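You operate a simulated robot arm through the tools that you are given. There is no shell and no other tool.

You run a simulated robot arm. Do the job below in one go: nothing can be reset, and whatever is moved stays where it is left.

Task
Empty the two blue tins on the sorter shelf: dark beans into the blue tub, others into the sample tray.
Fine: look into each tin; the tins go back in their places; nothing spilt. Set down upright: blue ridge tin, blue coast tin.

It is judged by the outcome, as a careful person would: the job done as asked, and still so three seconds after it is handed in. It fails if anything else is knocked over, pushed out of place, dropped, spilled or broken.

Robot
A 6-joint arm with a three-finger gripper, fixed in place. Base frame: the origin is on the floor under the middle of its stand, x ahead of it, y to its left, z up. Readings come in m, rad, newtons and seconds.
It reaches about 1.213 m from its shoulder. Its first joint turns from -2.897 to 2.897 rad. Payload 4.89 kg.
The tool frame sits at the grasp point between the pads (the TCP): z along the fingers, y along the line on which they close. The tips reach 0.03 m beyond it. The gripper opens to 0.164 m; its body begins 0.125 m behind the TCP.
Orientation is told as [roll, pitch, yaw] about the base's x, y, z axes, in that order, counted from this pose: with the fingers straight down and closing along the base's y, the tool's x points along the base's -x, its y along +y and its z along -z.

Tools
- The arm moves only by the tool servo_tool. Its argument "deltas" is a list of rows, each an object (a shift or turn left out is 0, a gripper value left out holds the last) with "jaw": the finger opening in m, from 0 to 0.164; "slide": the shift along the tool's x, y, z in units of 30 mm (1.0 is 30 mm), a list of three; "turn": the turn, a rotation vector about the tool's x, y, z in units of 4 degrees (1.0 is 4 degrees), a list of three. In form: [{"jaw": jaw, "slide": [dx, dy, dz], "turn": [ax, ay, az]}, ...]. A call has 1 to 20 rows; each row shifts and turns the commanded pose from where the row before left it, along the tool's axes as they then stand. A call with a number of a shift or a turn outside -1 to 1 is refused whole. Rows are played at 5 a second. More than 0.05 m and 0.15 rad between two rows, or a gripper value outside its range, and nothing of the call is played. A pose out of reach is approached as far as the arm can. The call stops where the force on the tool passes 40 N (or 10 N more than at its start, if that is more) or the arm is blocked; 0.2 s more then pass. Each finger travels about 0.108 m/s and halts on what it meets, pressing with about 35 N; the grip force reading is that of the motor and also rises with nothing between the fingers. The clock runs only during rows and for 0.2 s after the last one: add rows that do not move to give the fingers time. It gives the time, the measured TCP pose, the force on the tool (base axes), the opening and the grip force at its end, in the units of the frame above (readings bear some noise), with the torque about the TCP (base axes, N m) and any sound that the robot's microphone picked up.
- Cameras (640 x 400 px; columns grow to the right, rows downward): "scene" is fixed at [0.3914, 0.5023, 1.5431]; the picture's right is [-0.33, -0.94, 0.00], its down [-0.73, 0.26, -0.63] and it looks along [0.59, -0.21, -0.78] (base axes); focal length 254 px, centre (320, 200). "wrist" rides on the gripper at [0.076, -0.002, -0.152] in the tool frame; the picture's right is [0.02, 1.00, 0.00], its down [-0.88, 0.02, -0.47] and it looks along [-0.47, 0.01, 0.88] (tool axes); focal length 247 px, centre (320, 200). There is no depth. A picture from a camera that has moved, and an enlarged one, comes with that camera's place and axes in the base frame and with its lens. The place of the scene camera against the robot may be out by one fixed shift of up to 0.018 m in any direction.
- camera(camera): a new picture of that camera. No time passes.
- lift_body(by): moves the trunk up (or, below 0, down) by that many m; the arm rides with it, the base frame stays. It gives what a move gives, with no picture.
- close_up(camera, box): a new picture of the part [left, top, right, bottom] of that camera's present view, enlarged. No time passes.
- finish_job(): hands the job in; it is judged then, once.

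Nothing tells you positions but the pictures and the camera data. Unless the task says otherwise, let go and move clear before handing in.

The tools are called after "Request:" as a command line: name --argument value ..., lists and objects as JSON in quotes. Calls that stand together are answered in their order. servo_tool: Moves the arm, as the interface text tells. Its arguments: {"type":"object","properties":{"deltas":{"type":"array","items":{"type":"object","properties":{"jaw":{"type":"number"},"slide":{"type":"array","items":{"type":"number"}},"turn":{"type":"array","items":{"type":"number"}}}}}},"required":["deltas"]} The other tools are called the same way: lift_body (by) moves the trunk up or down; camera (camera) takes a picture; close_up (camera, box) takes an enlarged picture of a part of a camera's view; finish_job () hands the job in.

At the start:

```text
clock: 0.0
ee_pos: [0.696, 0.1885, 1.2832]
ee_rot: [0.001, -0.001, -0.001]
wrist_force: [0.7, 0.3, 0.0]
moment: [0.0, -0.03, 0.01]
grip_width: 0.1636
grasp_force: 0.0
trunk travel left (down, up): [-0.2, 0.19]
```

scene: 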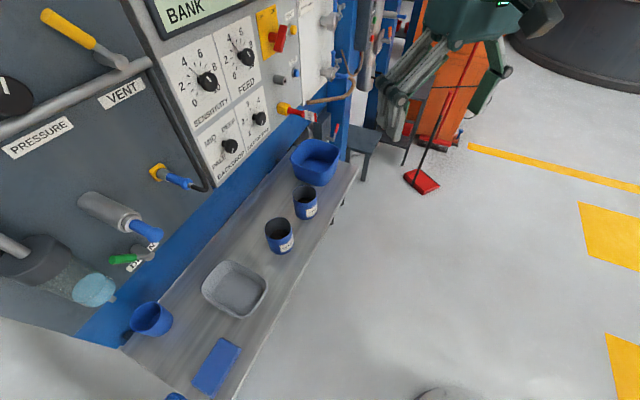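
wrist: 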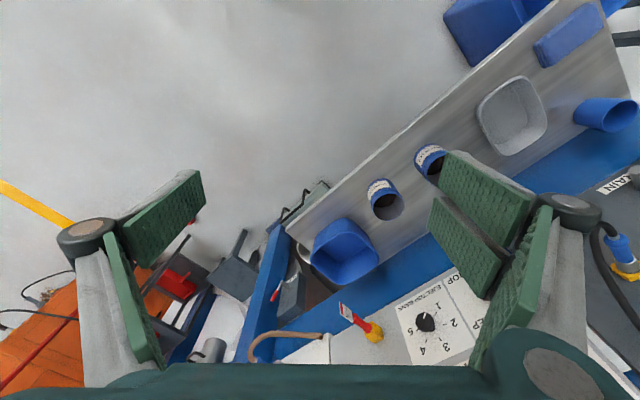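

I see a shelf with a blue tub, two labelled blue tins, a grey tray, a blue cup and a blue flat box. I'll look closer before moving anything.

Request:
close_up --camera "scene" --box '[250, 120, 370, 270]'

Request:
close_up --camera "scene" --box '[100, 220, 300, 400]'

Request:
close_up --camera "wrist" --box '[290, 60, 560, 300]'

```text
2.67 times, centred on (310, 195) of scene
camera zoom: at [0.3914, 0.5023, 1.5431], right [-0.33, -0.94, 0.0], down [-0.73, 0.26, -0.63], along [0.59, -0.21, -0.78], focal length 676 px, centre (347, 213)
```

zoom: 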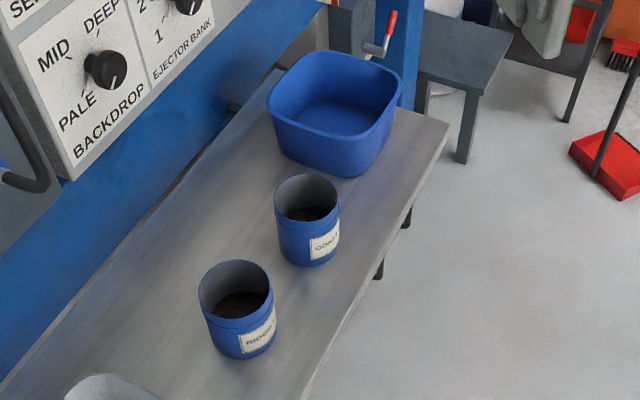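

```text
2.22 times, centred on (200, 310) of scene
camera zoom: at [0.3914, 0.5023, 1.5431], right [-0.33, -0.94, 0.0], down [-0.73, 0.26, -0.63], along [0.59, -0.21, -0.78], focal length 564 px, centre (587, -44)
```

zoom: 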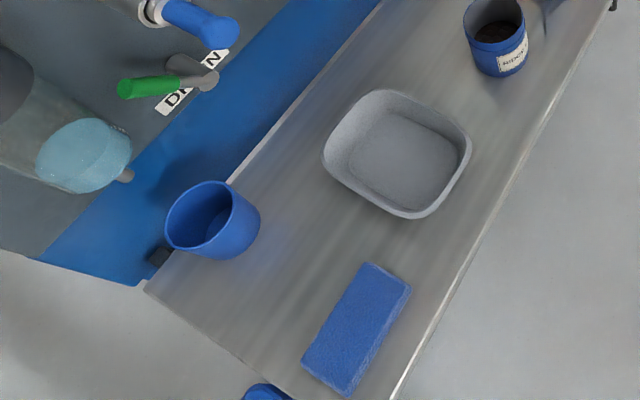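

```text
1.67 times, centred on (425, 180) of wrist
camera zoom: at [0.6201, 0.1872, 1.435], right [-0.02, 1.0, 0.0], down [0.88, 0.02, 0.47], along [0.47, 0.01, -0.88], focal length 412 px, centre (145, 233)
```

zoom: 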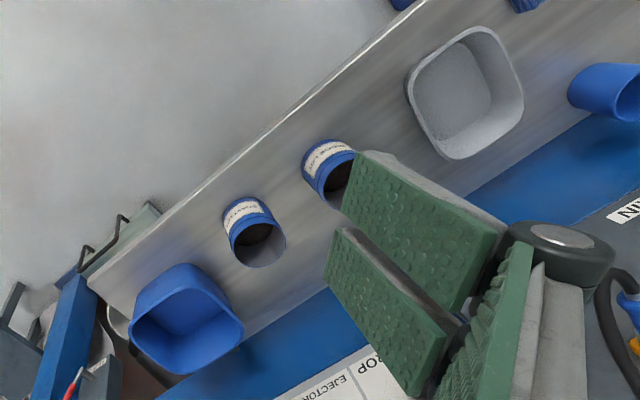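

Two labelled tins ("ridge", "coast") stand between the tub and the grey tray, and the shelf runs diagonally. I'll move the arm over the shelf at a safe height to look inside the tins and measure positions with the wrist camera.

Request:
servo_tool --deltas '[{"slide": [-0.9, 0.7, 0]}, {"slide": [-0.9, 0.7, 0]}, {"slide": [-0.9, 0.7, 0]}, {"slide": [-0.9, 0.7, 0]}, {"slide": [-0.9, 0.7, 0]}, {"slide": [-0.9, 0.7, 0]}, {}]'

Request:
camera --camera "wrist"

Request:
camera --camera "scene"

```text
clock: 1.6
ee_pos: [0.8567, 0.3147, 1.2825]
ee_rot: [-0.001, 0.0, 0.002]
wrist_force: [2.1, 0.1, -1.1]
moment: [-0.07, 0.13, -0.04]
grip_width: 0.1641
grasp_force: 0.0
trunk travel left (down, up): [-0.2, 0.19]
```

```text
taken
camera wrist: at [0.7819, 0.3135, 1.4353], right [-0.02, 1.0, 0.0], down [0.88, 0.02, 0.47], along [0.47, 0.01, -0.88], focal length 247 px, centre (320, 200)
```

wrist: 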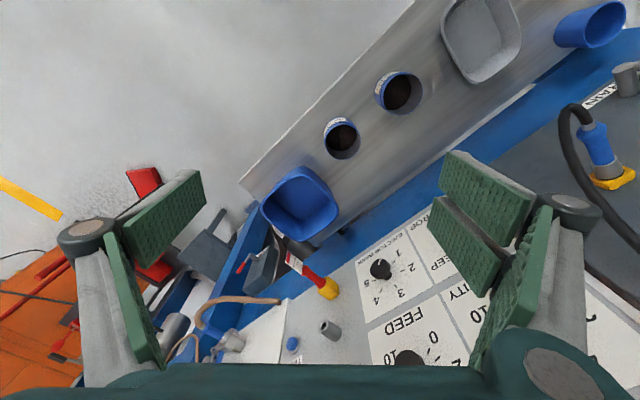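

```text
taken
```

scene: 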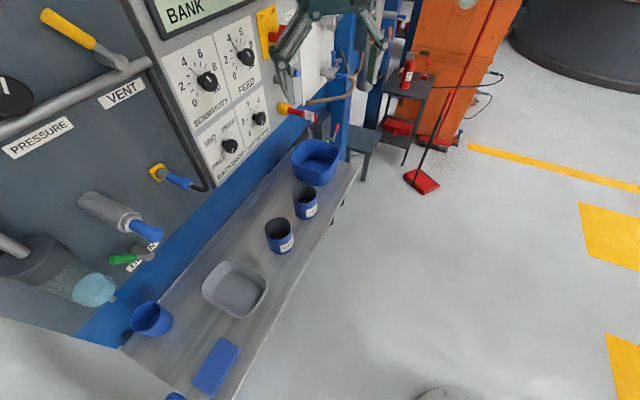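

Now both tins are in clear view from above; I'll zoom in on their contents and on the tray and tub.

Request:
close_up --camera "wrist" --box '[360, 55, 440, 125]'

Request:
close_up --camera "wrist" --box '[305, 105, 375, 165]'

Request:
close_up --camera "wrist" --box '[240, 60, 440, 260]'

Request:
close_up --camera "wrist" --box '[400, 0, 640, 150]'

```text
5.71 times, centred on (400, 90) of wrist
camera zoom: at [0.7819, 0.3135, 1.4353], right [-0.02, 1.0, 0.0], down [0.88, 0.02, 0.47], along [0.47, 0.01, -0.88], focal length 1411 px, centre (-137, 829)
```

zoom: 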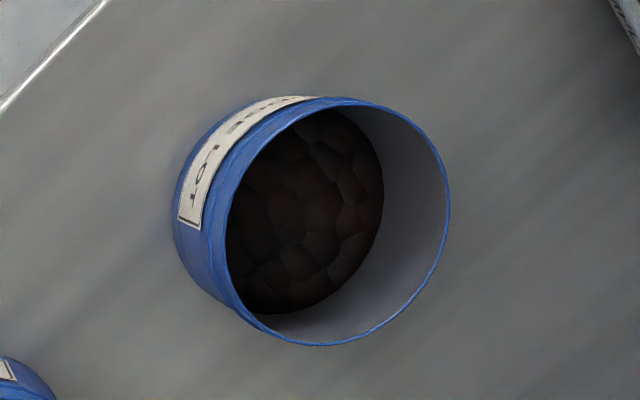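

```text
6.67 times, centred on (340, 135) of wrist
camera zoom: at [0.7819, 0.3135, 1.4353], right [-0.02, 1.0, 0.0], down [0.88, 0.02, 0.47], along [0.47, 0.01, -0.88], focal length 1646 px, centre (187, 633)
```

zoom: 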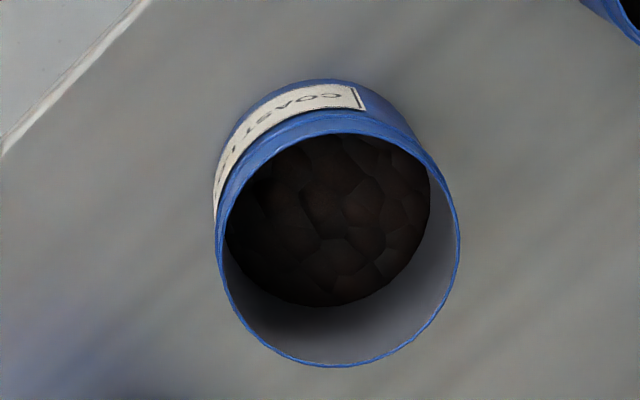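

```text
2.00 times, centred on (340, 160) of wrist
camera zoom: at [0.7819, 0.3135, 1.4353], right [-0.02, 1.0, 0.0], down [0.88, 0.02, 0.47], along [0.47, 0.01, -0.88], focal length 494 px, centre (280, 280)
```

zoom: 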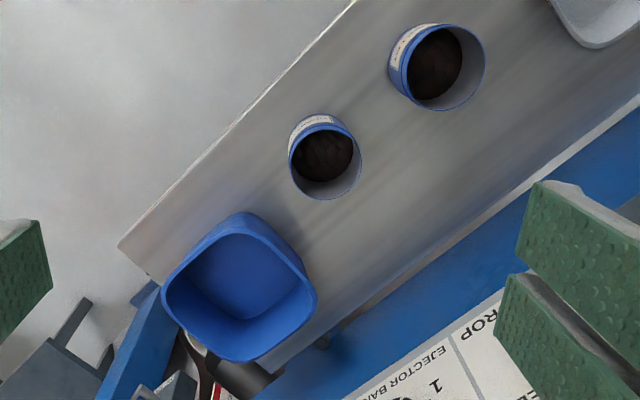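

```text
2.67 times, centred on (520, 75) of wrist
camera zoom: at [0.7819, 0.3135, 1.4353], right [-0.02, 1.0, 0.0], down [0.88, 0.02, 0.47], along [0.47, 0.01, -0.88], focal length 659 px, centre (-213, 533)
```

zoom: 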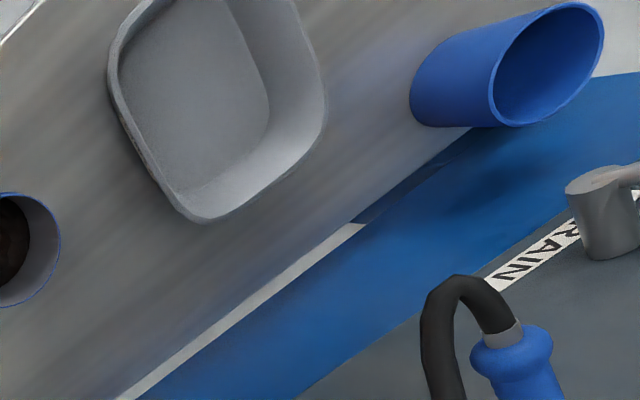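

Ridge tin is at about (0.824, 0.483) and coast tin at about (0.926, 0.367), with rims near z 0.89 and the shelf near 0.78. Both contents look dark, so I'll zoom further to compare them.

Request:
close_up --camera "wrist" --box '[388, 74, 408, 94]'

Request:
close_up --camera "wrist" --box '[330, 122, 352, 142]'

Request:
close_up --camera "scene" --box '[255, 180, 325, 260]'

```text
16.00 times, centred on (398, 84) of wrist
camera zoom: at [0.7819, 0.3135, 1.4353], right [-0.02, 1.0, 0.0], down [0.88, 0.02, 0.47], along [0.47, 0.01, -0.88], focal length 3952 px, centre (-928, 2056)
```

zoom: 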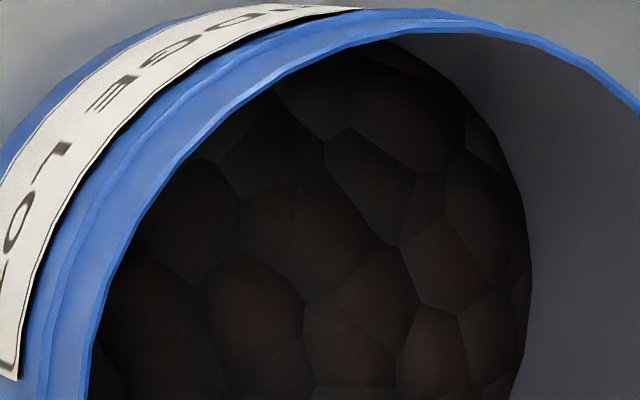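

```text
16.00 times, centred on (341, 132) of wrist
camera zoom: at [0.7819, 0.3135, 1.4353], right [-0.02, 1.0, 0.0], down [0.88, 0.02, 0.47], along [0.47, 0.01, -0.88], focal length 3952 px, centre (-16, 1288)
```

zoom: 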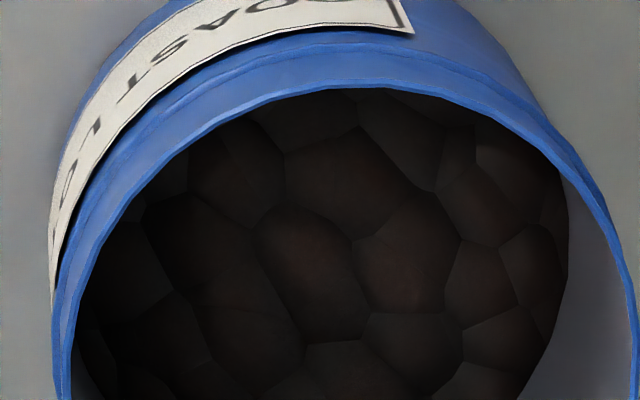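

```text
5.00 times, centred on (290, 220) of scene
camera zoom: at [0.3914, 0.5023, 1.5431], right [-0.33, -0.94, 0.0], down [-0.73, 0.26, -0.63], along [0.59, -0.21, -0.78], focal length 1268 px, centre (470, 100)
```

zoom: 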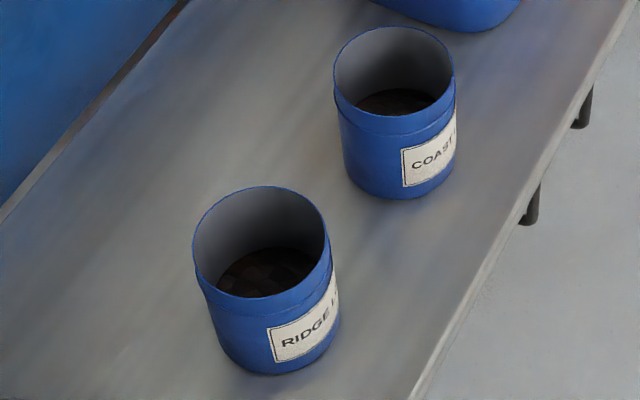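

Both tins appear to hold dark beans, but the light inside is poor, so I'll get a more overhead, closer view. I'll shift the camera over the midpoint of the two tins, staying well above them.

Request:
servo_tool --deltas '[{"slide": [-0.6, 0.7, 0.8]}, {"slide": [-0.6, 0.7, 0.8]}, {"slide": [-0.6, 0.7, 0.8]}, {"slide": [-0.6, 0.7, 0.8]}, {"slide": [-0.6, 0.7, 0.8]}, {}]'

Request:
camera --camera "wrist"

Request:
camera --camera "scene"

```text
clock: 3.0
ee_pos: [0.9482, 0.4202, 1.1596]
ee_rot: [0.0, -0.001, 0.001]
wrist_force: [0.6, 0.6, -0.5]
moment: [-0.05, 0.12, -0.03]
grip_width: 0.1639
grasp_force: 0.0
trunk travel left (down, up): [-0.2, 0.19]
```

```text
taken
camera wrist: at [0.8723, 0.4188, 1.3137], right [-0.02, 1.0, 0.0], down [0.88, 0.02, 0.47], along [0.47, 0.01, -0.88], focal length 247 px, centre (320, 200)
```

wrist: 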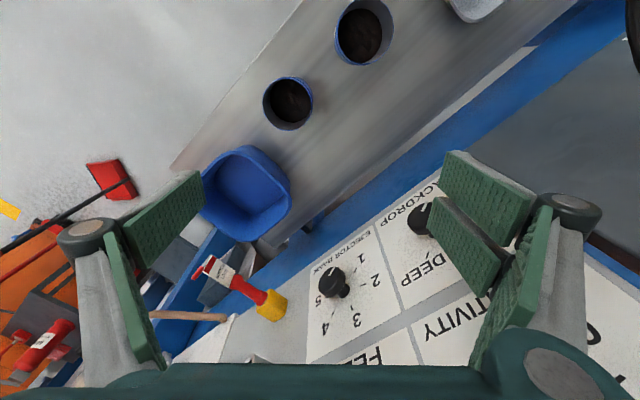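

```text
taken
```

scene: 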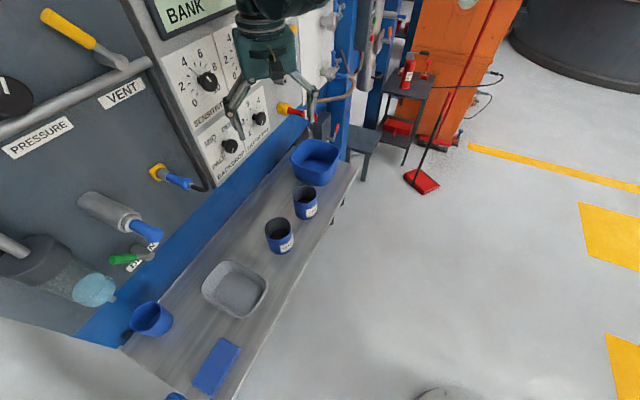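

Request:
close_up --camera "wrist" --box '[325, 0, 405, 70]'

Request:
close_up --camera "wrist" --box '[250, 65, 330, 140]'

Request:
close_up --camera "wrist" --box '[180, 130, 320, 260]'

Request:
close_up --camera "wrist" --box '[400, 130, 640, 400]'

```text
5.71 times, centred on (365, 35) of wrist
camera zoom: at [0.8723, 0.4188, 1.3137], right [-0.02, 1.0, 0.0], down [0.88, 0.02, 0.47], along [0.47, 0.01, -0.88], focal length 1411 px, centre (63, 1143)
```

zoom: 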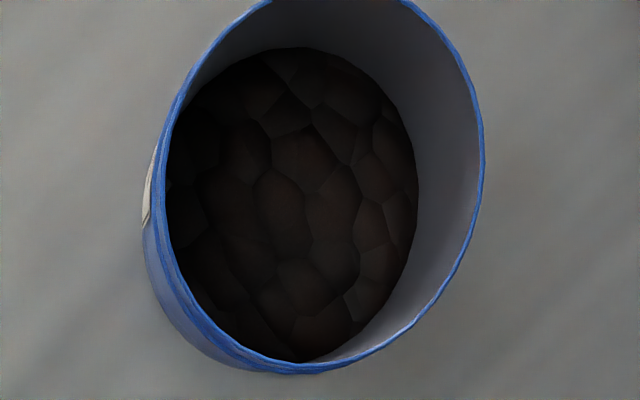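

```text
5.33 times, centred on (290, 102) of wrist
camera zoom: at [0.8723, 0.4188, 1.3137], right [-0.02, 1.0, 0.0], down [0.88, 0.02, 0.47], along [0.47, 0.01, -0.88], focal length 1317 px, centre (480, 720)
```

zoom: 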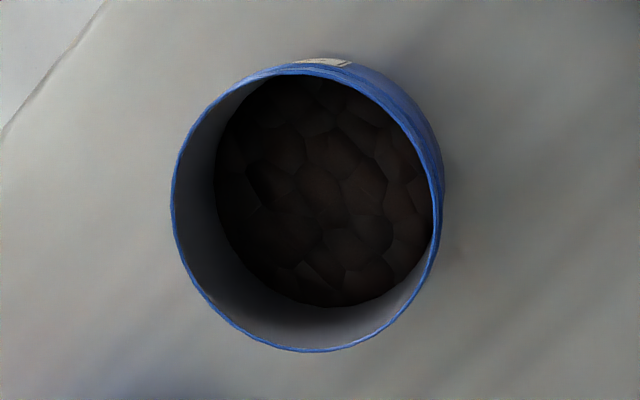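

```text
3.08 times, centred on (250, 195) of wrist
camera zoom: at [0.8723, 0.4188, 1.3137], right [-0.02, 1.0, 0.0], down [0.88, 0.02, 0.47], along [0.47, 0.01, -0.88], focal length 760 px, centre (535, 215)
```

zoom: 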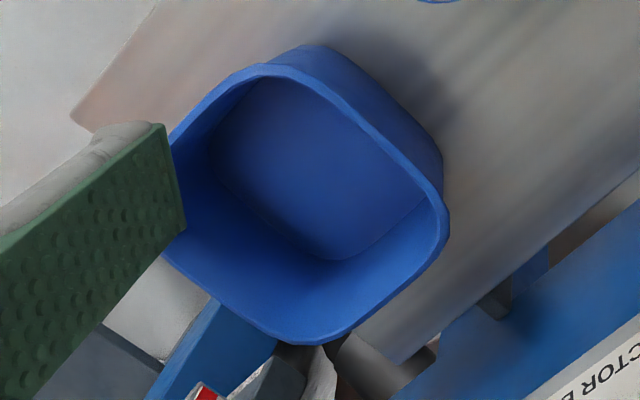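

```text
1.48 times, centred on (520, 265) of wrist
camera zoom: at [0.8723, 0.4188, 1.3137], right [-0.02, 1.0, 0.0], down [0.88, 0.02, 0.47], along [0.47, 0.01, -0.88], focal length 366 px, centre (24, 104)
```

zoom: 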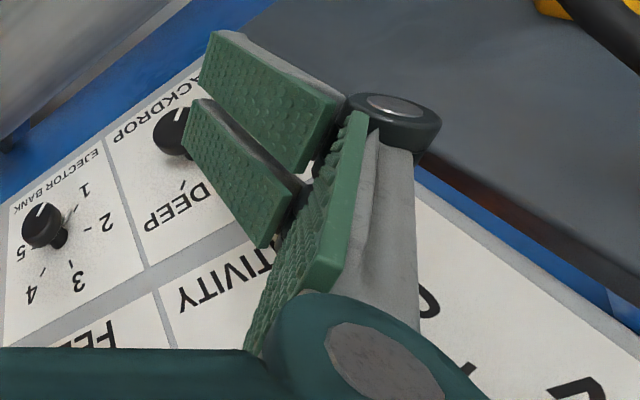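

Request:
close_up --camera "scene" --box '[200, 0, 340, 150]'

Request:
close_up --camera "scene" --box '[100, 300, 260, 400]'

```text
2.67 times, centred on (270, 75) of scene
camera zoom: at [0.3914, 0.5023, 1.5431], right [-0.33, -0.94, 0.0], down [-0.73, 0.26, -0.63], along [0.59, -0.21, -0.78], focal length 676 px, centre (453, 533)
```

zoom: 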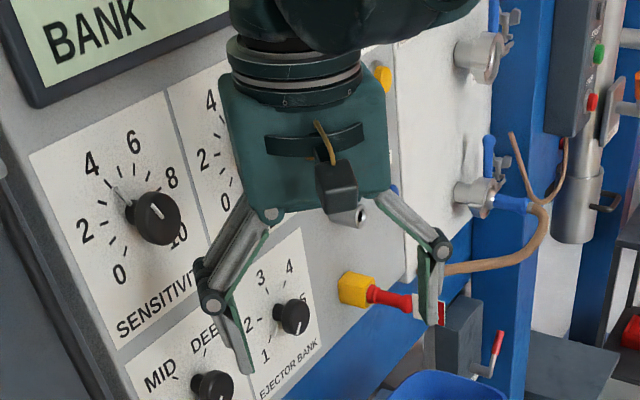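

```text
4.00 times, centred on (180, 350) of scene
camera zoom: at [0.3914, 0.5023, 1.5431], right [-0.33, -0.94, 0.0], down [-0.73, 0.26, -0.63], along [0.59, -0.21, -0.78], focal length 1015 px, centre (880, -400)
```

zoom: 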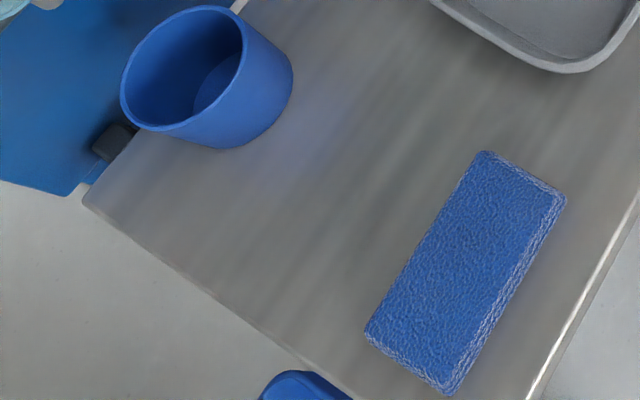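

Both tins clearly hold dark beans, so both go in the blue tub (centre about (1.10, 0.265), rim about 0.885). I plan to grip each tin from the side with the gripper horizontal and the camera on top, so first I'll back off to free space and turn the wrist.

Request:
servo_tool --deltas '[{"slide": [0.833, -0.917, -0.375]}, {"slide": [0.833, -0.917, -0.375]}, {"slide": [0.833, -0.917, -0.375]}, {"slide": [0.833, -0.917, -0.375]}, {"slide": [0.833, -0.917, -0.375]}, {"slide": [0.833, -0.917, -0.375]}, {"slide": [0.833, -0.917, -0.375]}, {"slide": [0.833, -0.917, -0.375]}, {}]'

Request:
servo_tool --deltas '[{"turn": [0, 0, 1]}, {"turn": [0, 0, 1]}, {"turn": [0, 0, 1]}, {"turn": [0, 0, 1]}, {"turn": [0, 0, 1]}, {"turn": [0, 0, 1]}, {"turn": [0, 0, 1]}, {"turn": [0, 0, 1]}, {"turn": [0, 0, 1]}, {"turn": [0, 0, 1]}, {"turn": [0, 0, 1]}, {"turn": [0, 0, 1]}, {"turn": [0, 0, 1]}, {"turn": [0, 0, 1]}, {"turn": [0, 0, 1]}, {"turn": [0, 0, 1]}, {"turn": [0, 0, 1]}, {}]'

```text
clock: 5.0
ee_pos: [0.7454, 0.197, 1.2521]
ee_rot: [0.001, 0.001, 0.002]
wrist_force: [-1.1, -1.4, 0.6]
moment: [0.06, -0.15, -0.02]
grip_width: 0.164
grasp_force: 0.0
trunk travel left (down, up): [-0.2, 0.19]
```

```text
clock: 8.8
ee_pos: [0.7479, 0.2001, 1.2519]
ee_rot: [-0.001, 0.001, -1.186]
wrist_force: [0.3, -0.3, 1.4]
moment: [0.0, -0.04, 0.02]
grip_width: 0.1641
grasp_force: 0.0
trunk travel left (down, up): [-0.2, 0.19]
```

The roll works (yaw −68° so far). Continuing to −135° so the camera will end up on top once the gripper is pitched up.

Request:
servo_tool --deltas '[{"turn": [0, 0, 1]}, {"turn": [0, 0, 1]}, {"turn": [0, 0, 1]}, {"turn": [0, 0, 1]}, {"turn": [0, 0, 1]}, {"turn": [0, 0, 1]}, {"turn": [0, 0, 1]}, {"turn": [0, 0, 1]}, {"turn": [0, 0, 1]}, {"turn": [0, 0, 1]}, {"turn": [0, 0, 1]}, {"turn": [0, 0, 1]}, {"turn": [0, 0, 1]}, {"turn": [0, 0, 1]}, {"turn": [0, 0, 1]}, {"turn": [0, 0, 1]}, {"turn": [0, 0, 0.75]}, {}]'

Request:
camera --camera "scene"

```text
clock: 12.6
ee_pos: [0.7479, 0.1987, 1.2521]
ee_rot: [0.001, 0.0, -2.356]
wrist_force: [-1.2, -0.7, 0.4]
moment: [0.02, 0.0, -0.01]
grip_width: 0.1641
grasp_force: 0.1
trunk travel left (down, up): [-0.2, 0.19]
```

```text
taken
```

scene: 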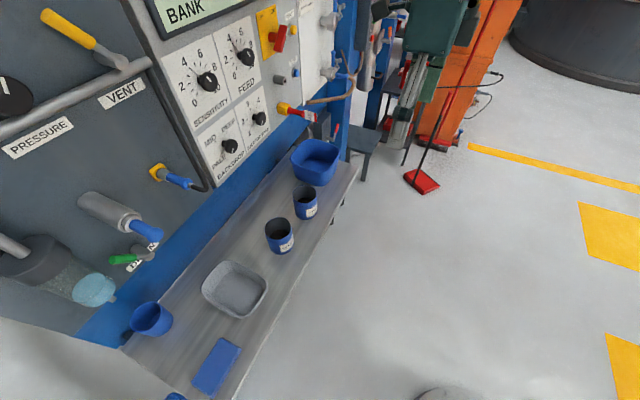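

Now pitching the gripper up to horizontal, pointing toward the shelf.

Request:
servo_tool --deltas '[{"turn": [0, 1, 0]}, {"turn": [0, 1, 0]}, {"turn": [0, 1, 0]}, {"turn": [0, 1, 0]}, {"turn": [0, 1, 0]}, {"turn": [0, 1, 0]}, {"turn": [0, 1, 0]}, {"turn": [0, 1, 0]}, {"turn": [0, 1, 0]}, {"turn": [0, 1, 0]}, {"turn": [0, 1, 0]}, {}]'

Request:
servo_tool --deltas '[{"turn": [0, 1, 0]}, {"turn": [0, 1, 0]}, {"turn": [0, 1, 0]}, {"turn": [0, 1, 0]}, {"turn": [0, 1, 0]}, {"turn": [0, 1, 0]}, {"turn": [0, 1, 0]}, {"turn": [0, 1, 0]}, {"turn": [0, 1, 0]}, {"turn": [0, 1, 0]}, {"turn": [0, 1, 0]}, {"turn": [0, 0.5, 0]}, {}]'

Request:
camera --camera "scene"

Request:
camera --camera "wrist"

```text
clock: 15.2
ee_pos: [0.7478, 0.1986, 1.2521]
ee_rot: [0.001, 0.769, -2.354]
wrist_force: [0.0, -0.2, 0.2]
moment: [0.04, 0.0, 0.0]
grip_width: 0.1641
grasp_force: 0.1
trunk travel left (down, up): [-0.2, 0.19]
```

```text
clock: 18.0
ee_pos: [0.7482, 0.1997, 1.2517]
ee_rot: [2.795, 1.572, 0.44]
wrist_force: [-0.8, 0.2, 0.2]
moment: [0.01, -0.01, 0.0]
grip_width: 0.1639
grasp_force: 0.1
trunk travel left (down, up): [-0.2, 0.19]
```

```text
taken
```

scene: 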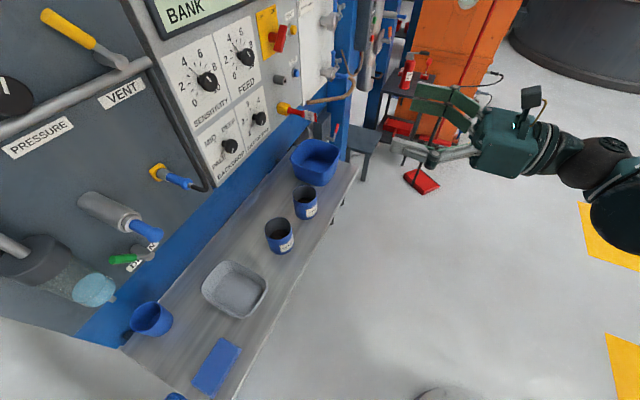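

```text
taken
camera wrist: at [0.6401, 0.0933, 1.3281], right [0.71, -0.71, 0.02], down [-0.32, -0.35, -0.88], along [0.63, 0.62, -0.47], focal length 247 px, centre (320, 200)
```

wrist: 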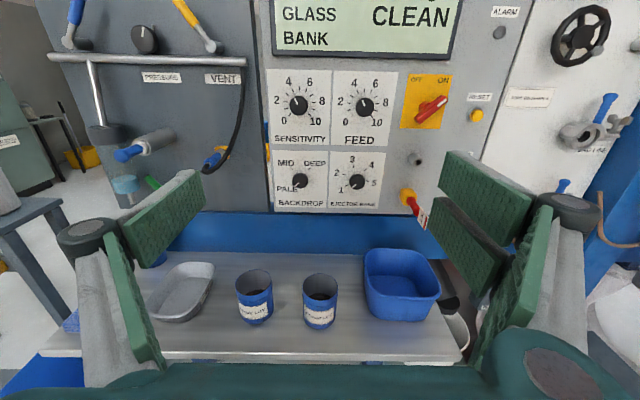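

The gripper is horizontal, camera on top, facing the shelf squarely. Next I lower it in front of the coast tin, still off the shelf edge, with the jaw part-closed to 0.11 m for clearance.

Request:
servo_tool --deltas '[{"jaw": 0.11, "slide": [-0.957, 0.0155, 0.167]}, {"slide": [-0.957, 0.0155, 0.167]}, {"slide": [-0.957, 0.0155, 0.167]}, {"slide": [-0.957, 0.0155, 0.167]}, {"slide": [-0.957, 0.0155, 0.167]}, {"slide": [-0.957, 0.0155, 0.167]}, {"slide": [-0.957, 0.0155, 0.167]}, {"slide": [-0.957, 0.0155, 0.167]}, {"slide": [-0.957, 0.0155, 0.167]}, {"slide": [-0.957, 0.0155, 0.167]}, {}]'

Request:
camera --camera "scene"

Request:
camera --camera "wrist"

```text
clock: 20.4
ee_pos: [0.8573, 0.2322, 1.0633]
ee_rot: [-0.027, 1.568, -2.379]
wrist_force: [-0.2, -0.2, -0.3]
moment: [0.0, -0.04, 0.01]
grip_width: 0.1098
grasp_force: 0.1
out of reach, approached as far as the arm can: row 5, 6, 7, 8, 9, 10
trunk travel left (down, up): [-0.2, 0.19]
```

```text
taken
```

scene: 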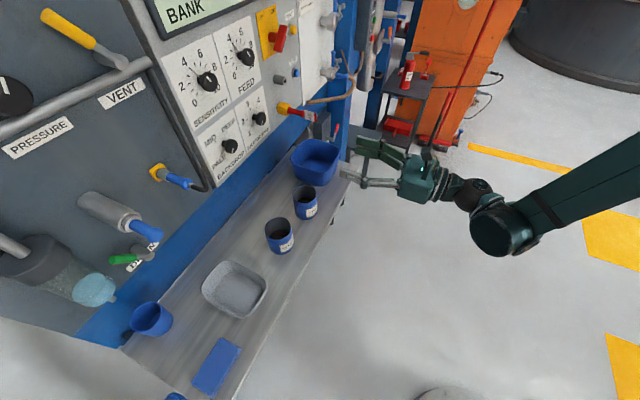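

```text
taken
camera wrist: at [0.7494, 0.1273, 1.1408], right [0.71, -0.71, 0.02], down [-0.32, -0.35, -0.88], along [0.63, 0.62, -0.48], focal length 247 px, centre (320, 200)
```

wrist: 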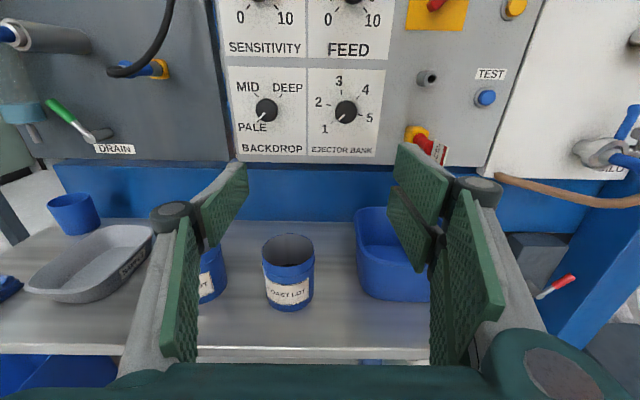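

The arm hit its reach limit low down at this distance (TCP now (0.857, 0.232, 1.063)), so I'll use the trunk: lowering it brings the gripper down while staying in front of the shelf edge.

Request:
lift_body --by -0.1

Request:
servo_tool --deltas '[{"slide": [0.1, 0, 0]}, {}]'

Request:
camera --camera "scene"

```text
clock: 21.7
ee_pos: [0.8557, 0.2322, 0.9648]
ee_rot: [0.014, 1.569, -2.339]
wrist_force: [-0.4, 0.7, -0.3]
moment: [0.01, -0.01, -0.02]
grip_width: 0.1099
grasp_force: 0.1
trunk travel left (down, up): [-0.1, 0.29]
```

```text
clock: 22.3
ee_pos: [0.8568, 0.2345, 0.9685]
ee_rot: [0.024, 1.569, -2.332]
wrist_force: [0.1, 1.0, -0.9]
moment: [0.0, 0.02, -0.02]
grip_width: 0.11
grasp_force: 0.1
trunk travel left (down, up): [-0.1, 0.29]
```

```text
taken
```

scene: 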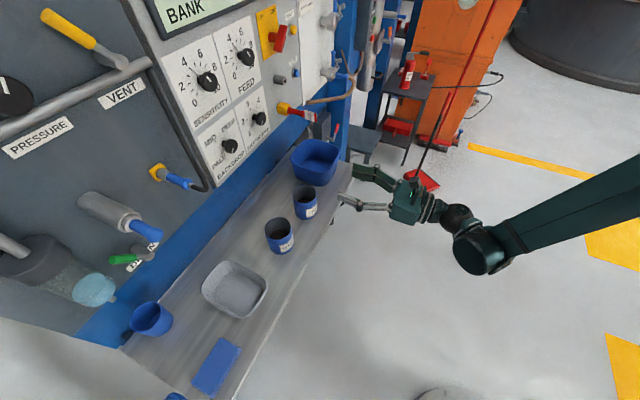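

Servo works from the new height. Lowering the trunk the remaining 0.1 m.

Request:
lift_body --by -0.09

Request:
servo_tool --deltas '[{"slide": [0, -0.4, 0]}, {"slide": [0, -0.4, 0]}, {"slide": [0, -0.4, 0]}, {}]'

Request:
camera --camera "wrist"

Request:
camera --camera "scene"

```text
clock: 23.6
ee_pos: [0.8558, 0.2342, 0.8778]
ee_rot: [0.012, 1.569, -2.342]
wrist_force: [-0.2, 0.3, -0.2]
moment: [0.0, 0.03, 0.02]
grip_width: 0.1101
grasp_force: 0.1
trunk travel left (down, up): [-0.01, 0.38]
```

```text
clock: 24.6
ee_pos: [0.839, 0.26, 0.8876]
ee_rot: [-0.016, 1.563, -2.367]
wrist_force: [0.3, 0.3, -0.2]
moment: [-0.02, -0.02, 0.03]
grip_width: 0.1099
grasp_force: 0.1
out of reach, approached as far as the arm can: row 2, 3
trunk travel left (down, up): [-0.01, 0.38]
```

```text
taken
camera wrist: at [0.7315, 0.1528, 0.9641], right [0.71, -0.7, 0.02], down [-0.32, -0.35, -0.88], along [0.63, 0.62, -0.48], focal length 247 px, centre (320, 200)
```

wrist: 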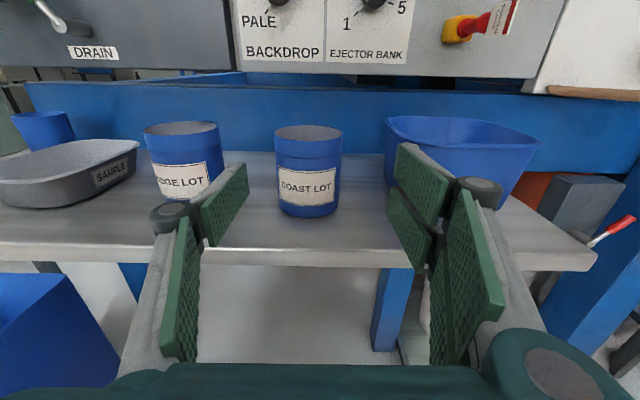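

```text
taken
```

scene: 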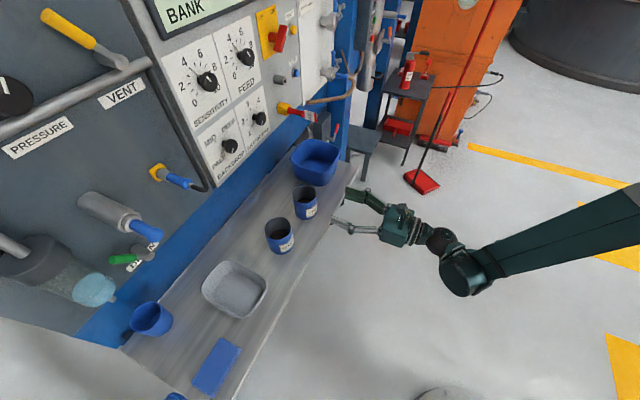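

The tray is labelled "SAMPLE", which confirms it. The arm is at a joint limit with a 45° approach, so I'll turn the approach a bit more radial and test whether I can go lower.

Request:
servo_tool --deltas '[{"turn": [-1, 0, 0]}, {"turn": [-1, 0, 0]}, {"turn": [-1, 0, 0]}, {}]'

Request:
servo_tool --deltas '[{"slide": [-0.5, 0, 0]}, {"slide": [-0.5, 0, 0]}, {}]'

Request:
camera --camera "scene"

```text
clock: 25.6
ee_pos: [0.8532, 0.2603, 0.9027]
ee_rot: [0.077, 1.564, -2.487]
wrist_force: [0.7, -0.9, -1.0]
moment: [0.0, -0.02, 0.05]
grip_width: 0.1101
grasp_force: 0.1
out of reach, approached as far as the arm can: row 1, 2, 3
trunk travel left (down, up): [-0.01, 0.38]
```

```text
clock: 26.4
ee_pos: [0.8645, 0.2644, 0.8916]
ee_rot: [0.099, 1.566, -2.463]
wrist_force: [0.2, -0.2, 0.0]
moment: [0.0, 0.01, -0.02]
grip_width: 0.1097
grasp_force: 0.0
out of reach, approached as far as the arm can: row 1, 2
trunk travel left (down, up): [-0.01, 0.38]
```

```text
taken
```

scene: 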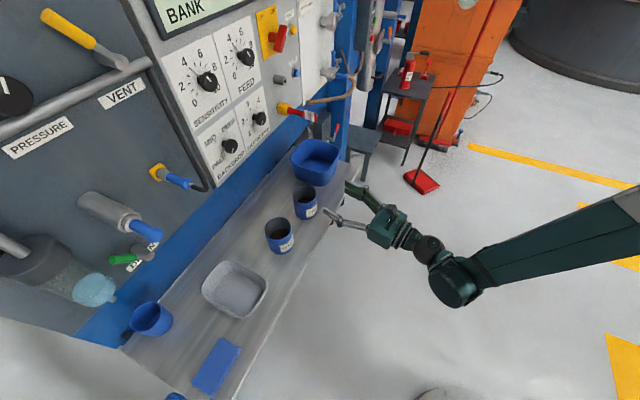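

I've learned this is an inner-reach limit: further out, the arm can go lower. So I'll restore the approach to about 43°, centre on the coast tin, then check the view before advancing forward-and-down.

Request:
servo_tool --deltas '[{"turn": [0.85, 0, 0], "slide": [0.1, -0.33, 0.1]}, {"turn": [0.85, 0, 0], "slide": [0, -0.33, 0.1]}, {"turn": [0.85, 0, 0], "slide": [0, -0.33, 0.1]}, {}]'

Request:
camera --camera "wrist"

Request:
camera --camera "scene"

```text
clock: 27.4
ee_pos: [0.8547, 0.2927, 0.8938]
ee_rot: [0.077, 1.569, -2.31]
wrist_force: [1.0, 0.2, 0.2]
moment: [-0.03, 0.03, -0.02]
grip_width: 0.1099
grasp_force: 0.1
trunk travel left (down, up): [-0.01, 0.38]
```

```text
taken
camera wrist: at [0.7438, 0.19, 0.9711], right [0.69, -0.73, 0.02], down [-0.33, -0.34, -0.88], along [0.65, 0.6, -0.48], focal length 247 px, centre (320, 200)
```

wrist: 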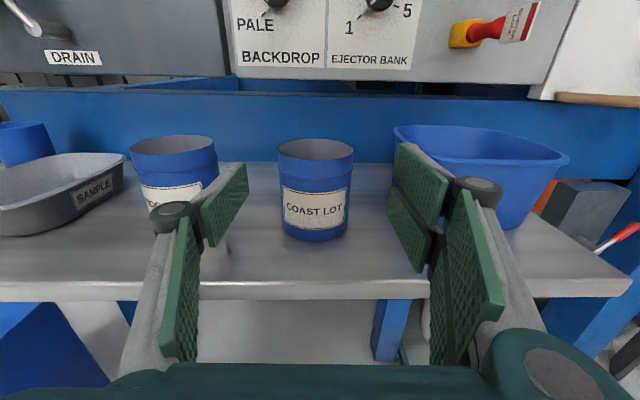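

```text
taken
```

scene: 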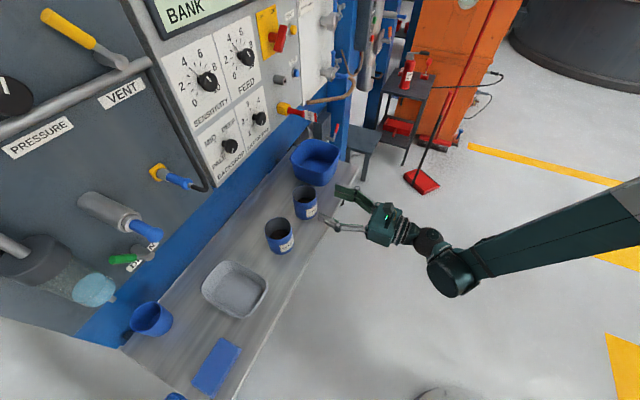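

The coast tin is nearly centred between the fingers (about 5 mm left). I advance forward and down partway, then check again.

Request:
servo_tool --deltas '[{"slide": [-0.25, -0.06, 0.6]}, {"slide": [-0.25, -0.06, 0.6]}, {"slide": [-0.25, -0.05, 0.6]}, {}]'

Request:
camera --camera "wrist"

Request:
close_up --camera "scene" --box '[250, 130, 410, 270]'

```text
clock: 28.4
ee_pos: [0.8898, 0.3345, 0.8733]
ee_rot: [0.053, 1.569, -2.331]
wrist_force: [-0.5, 0.2, 0.0]
moment: [-0.03, 0.01, 0.0]
grip_width: 0.11
grasp_force: 0.2
trunk travel left (down, up): [-0.01, 0.38]
```

```text
taken
camera wrist: at [0.7784, 0.231, 0.9494], right [0.69, -0.73, 0.02], down [-0.33, -0.34, -0.88], along [0.65, 0.6, -0.47], focal length 247 px, centre (320, 200)
```

wrist: 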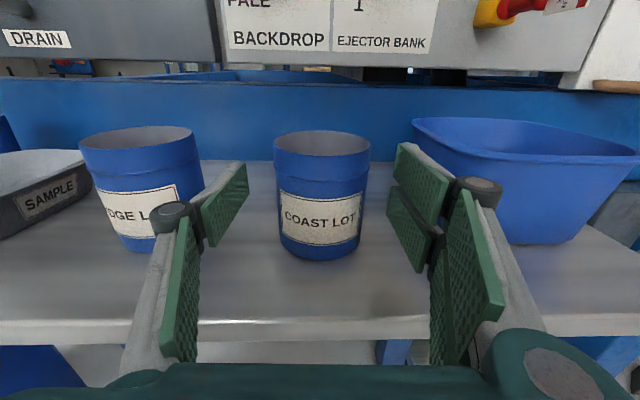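

```text
2.86 times, centred on (330, 200) of scene
camera zoom: at [0.3914, 0.5023, 1.5431], right [-0.33, -0.94, 0.0], down [-0.73, 0.26, -0.63], along [0.59, -0.21, -0.78], focal length 725 px, centre (291, 200)
```

zoom: 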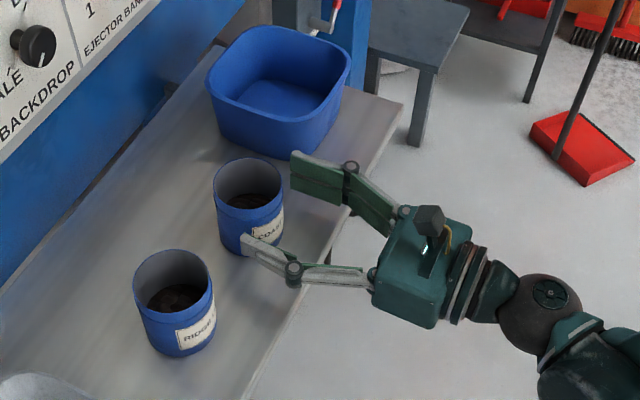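

Well centred. I'll advance the last 48 mm and down 27 mm so the pads straddle the middle of the tin, then check before closing.

Request:
servo_tool --deltas '[{"slide": [-0.3, 0, 0.53]}, {"slide": [-0.3, 0, 0.53]}, {"slide": [-0.3, 0, 0.53]}, {}]'

Request:
camera --camera "wrist"

Request:
close_up --camera "scene" --box '[250, 130, 410, 270]'

```text
clock: 29.4
ee_pos: [0.9248, 0.3667, 0.8436]
ee_rot: [0.084, 1.57, -2.303]
wrist_force: [-0.2, 0.0, -0.3]
moment: [-0.06, 0.07, -0.02]
grip_width: 0.1104
grasp_force: 0.1
trunk travel left (down, up): [-0.01, 0.38]
```

```text
taken
camera wrist: at [0.8133, 0.2636, 0.9211], right [0.69, -0.73, 0.02], down [-0.33, -0.34, -0.88], along [0.65, 0.6, -0.47], focal length 247 px, centre (320, 200)
```

wrist: 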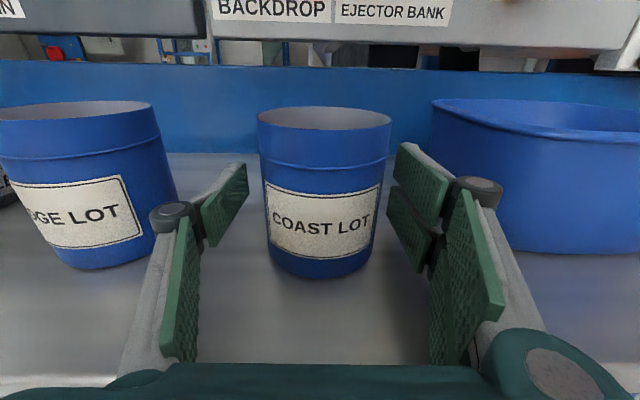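

```text
2.86 times, centred on (330, 200) of scene
camera zoom: at [0.3914, 0.5023, 1.5431], right [-0.33, -0.94, 0.0], down [-0.73, 0.26, -0.63], along [0.59, -0.21, -0.78], focal length 725 px, centre (291, 200)
```

zoom: 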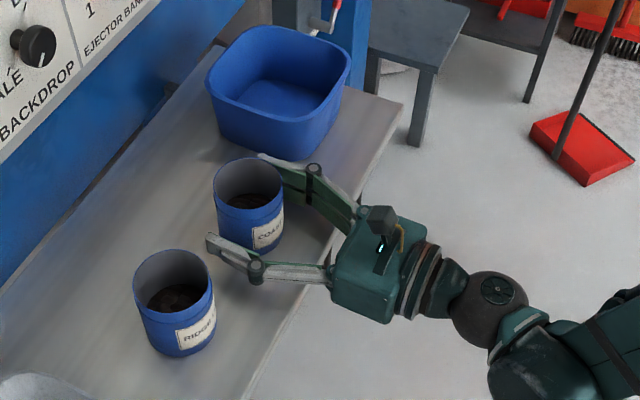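

The tin is centred at the TCP both laterally and in depth. Closing the fingers gently.

Request:
servo_tool --deltas '[{"jaw": 0.095}, {"jaw": 0.088}, {"jaw": 0.082}, {"jaw": 0.075}, {"jaw": 0.065}, {}, {}]'

Request:
camera --camera "wrist"

Request:
close_up --camera "scene" --box '[250, 130, 410, 270]'

```text
clock: 31.0
ee_pos: [0.9247, 0.366, 0.8442]
ee_rot: [0.049, 1.569, -2.338]
wrist_force: [-0.1, 0.1, 0.3]
moment: [0.01, 0.02, 0.01]
grip_width: 0.078
grasp_force: 35.2
trunk travel left (down, up): [-0.01, 0.38]
```

```text
taken
camera wrist: at [0.8133, 0.2634, 0.921], right [0.69, -0.73, 0.02], down [-0.33, -0.34, -0.88], along [0.65, 0.6, -0.48], focal length 247 px, centre (320, 200)
```

wrist: 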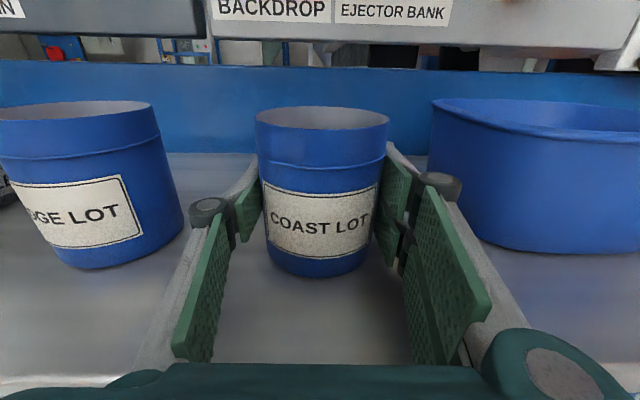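

```text
2.86 times, centred on (330, 200) of scene
camera zoom: at [0.3914, 0.5023, 1.5431], right [-0.33, -0.94, 0.0], down [-0.73, 0.26, -0.63], along [0.59, -0.21, -0.78], focal length 725 px, centre (291, 200)
```

zoom: 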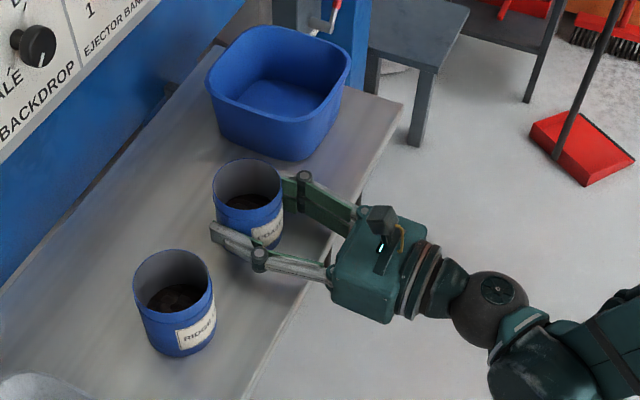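

Grip is firm (0.078 m, 35 N) with the tin at TCP (0.9247, 0.366, 0.844), which I'll remember for putting it back. Now lifting slowly straight up.

Request:
servo_tool --deltas '[{"slide": [0.3, 0, 0]}, {"slide": [0.5, 0, 0]}, {"slide": [0.5, 0, 0]}, {}]'

Request:
camera --camera "wrist"

```text
clock: 32.0
ee_pos: [0.9251, 0.3651, 0.8837]
ee_rot: [0.032, 1.569, -2.351]
wrist_force: [-0.5, 0.8, -0.9]
moment: [0.05, 0.0, 0.0]
grip_width: 0.0777
grasp_force: 35.0
trunk travel left (down, up): [-0.01, 0.38]
```

```text
taken
camera wrist: at [0.8142, 0.2637, 0.9603], right [0.69, -0.73, 0.02], down [-0.33, -0.34, -0.88], along [0.65, 0.6, -0.48], focal length 247 px, centre (320, 200)
```

wrist: 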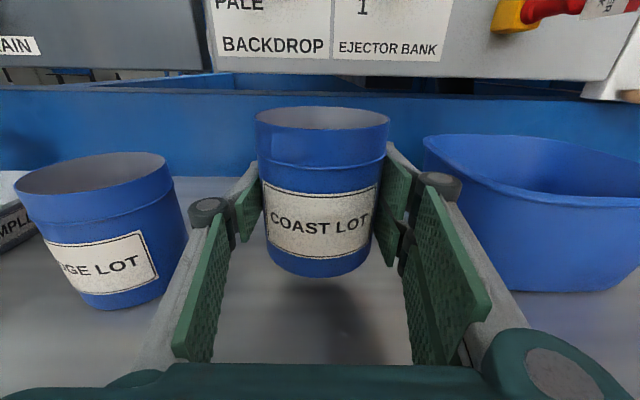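

Lift is clean. Raising to z about 1.03, then carrying the tin level over to the right half of the tub, where I'll pour leftward into it.

Request:
servo_tool --deltas '[{"slide": [0.49, 0, 0]}, {"slide": [0.49, 0, 0]}, {"slide": [0.49, 0, 0]}, {"slide": [0.49, 0, 0]}, {"slide": [0.49, 0, 0]}, {"slide": [0.49, 0, 0]}, {"slide": [0.49, 0, 0]}, {"slide": [0.49, 0, 0]}, {"slide": [0.49, 0, 0]}, {"slide": [0.49, 0, 0]}, {}]'

Request:
servo_tool --deltas '[{"slide": [0, 0.3, 0.1]}, {"slide": [0, 0.58, 0.142]}, {"slide": [0, 0.58, 0.142]}, {"slide": [0, 0.58, 0.142]}, {"slide": [0, 0.58, 0.142]}, {"slide": [0, 0.58, 0.142]}, {"slide": [0, 0.58, 0.142]}, {"slide": [0, 0.58, 0.142]}, {"slide": [0, 0.58, 0.142]}, {"slide": [0, 0.58, 0.142]}, {"slide": [0, 0.58, 0.142]}, {"slide": [0, 0.58, 0.142]}, {"slide": [0, 0.58, 0.142]}, {"slide": [0, 0.58, 0.142]}, {"slide": [0, 0.25, 0.05]}, {}]'

Request:
camera --camera "wrist"

Request:
camera --camera "scene"

```text
clock: 34.4
ee_pos: [0.9254, 0.3665, 1.0285]
ee_rot: [0.028, 1.568, -2.357]
wrist_force: [-0.1, 0.1, -1.1]
moment: [0.02, -0.04, 0.01]
grip_width: 0.0778
grasp_force: 35.0
trunk travel left (down, up): [-0.01, 0.38]
```

```text
clock: 37.4
ee_pos: [1.1286, 0.2383, 1.0304]
ee_rot: [-0.122, 1.569, -2.501]
wrist_force: [-24.3, 1.0, 1.7]
moment: [0.04, 0.44, -0.1]
grip_width: 0.0746
grasp_force: 35.6
trunk travel left (down, up): [-0.01, 0.38]
stopped in row 15: the force on the tool passed its limit at 42 N (the readings are from after the stop); the commanded pose is now the measured one
```

```text
taken
camera wrist: at [1.0159, 0.1352, 1.1072], right [0.69, -0.72, 0.02], down [-0.33, -0.34, -0.88], along [0.64, 0.6, -0.47], focal length 247 px, centre (320, 200)
```

wrist: 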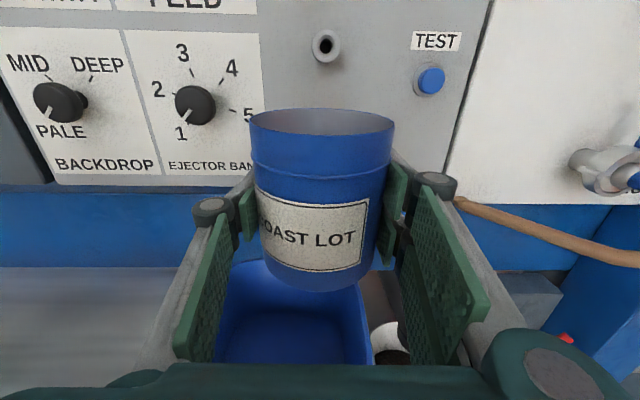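

```text
taken
```

scene: 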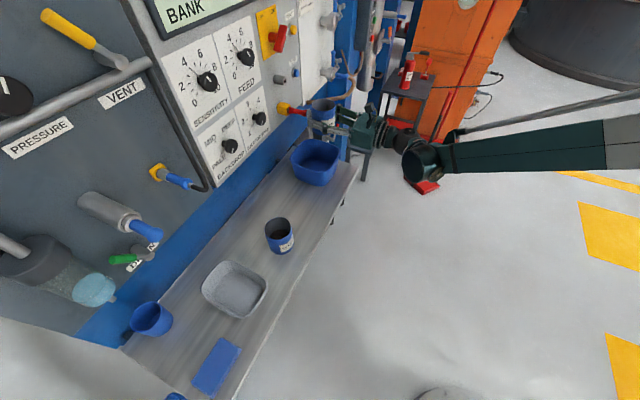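

Something touched: the tin met a fitting on the panel near the tub and the move stopped. I'll back straight off from the panel and inspect.

Request:
servo_tool --deltas '[{"slide": [0, 0, -0.3]}, {"slide": [0, 0, -0.4]}, {"slide": [0, 0, -0.4]}, {"slide": [0, 0, -0.4]}, {}]'

Request:
camera --camera "wrist"

Request:
camera --camera "scene"

Request:
close_up --camera "scene" --box '[250, 70, 400, 200]'

```text
clock: 38.6
ee_pos: [1.0967, 0.2066, 1.0296]
ee_rot: [-0.22, 1.567, -2.602]
wrist_force: [-0.1, -0.2, -1.2]
moment: [-0.01, 0.0, 0.0]
grip_width: 0.0742
grasp_force: 35.0
trunk travel left (down, up): [-0.01, 0.38]
```

```text
taken
camera wrist: at [0.985, 0.1032, 1.1063], right [0.69, -0.72, 0.02], down [-0.33, -0.34, -0.88], along [0.64, 0.6, -0.48], focal length 247 px, centre (320, 200)
```

wrist: 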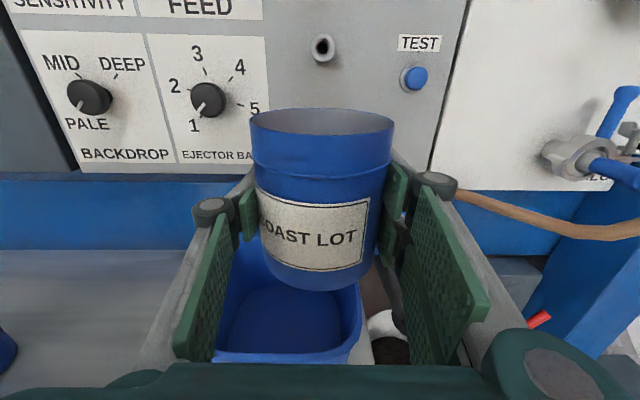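

```text
taken
```

scene: 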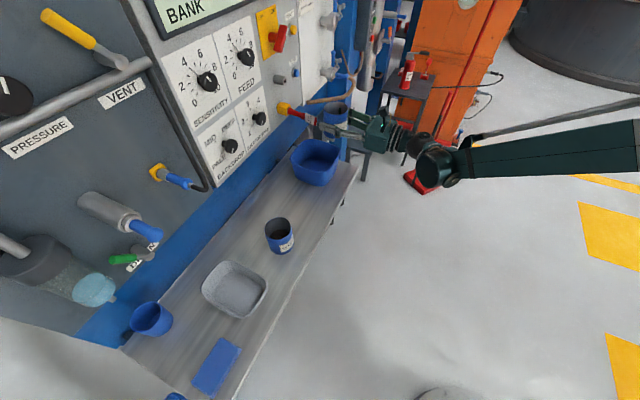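

```text
3.08 times, centred on (325, 135) of scene
camera zoom: at [0.3914, 0.5023, 1.5431], right [-0.33, -0.94, 0.0], down [-0.73, 0.26, -0.63], along [0.59, -0.21, -0.78], focal length 781 px, centre (305, 400)
```

zoom: 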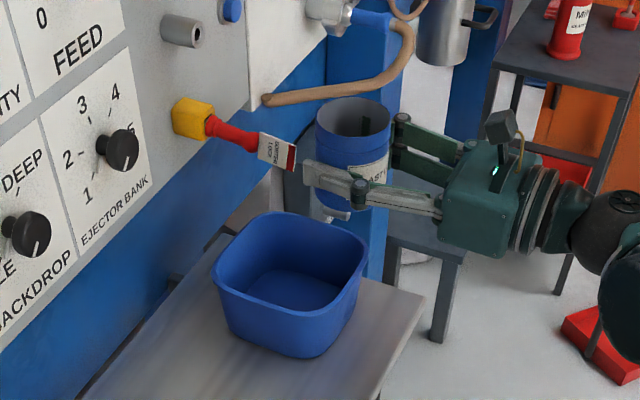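

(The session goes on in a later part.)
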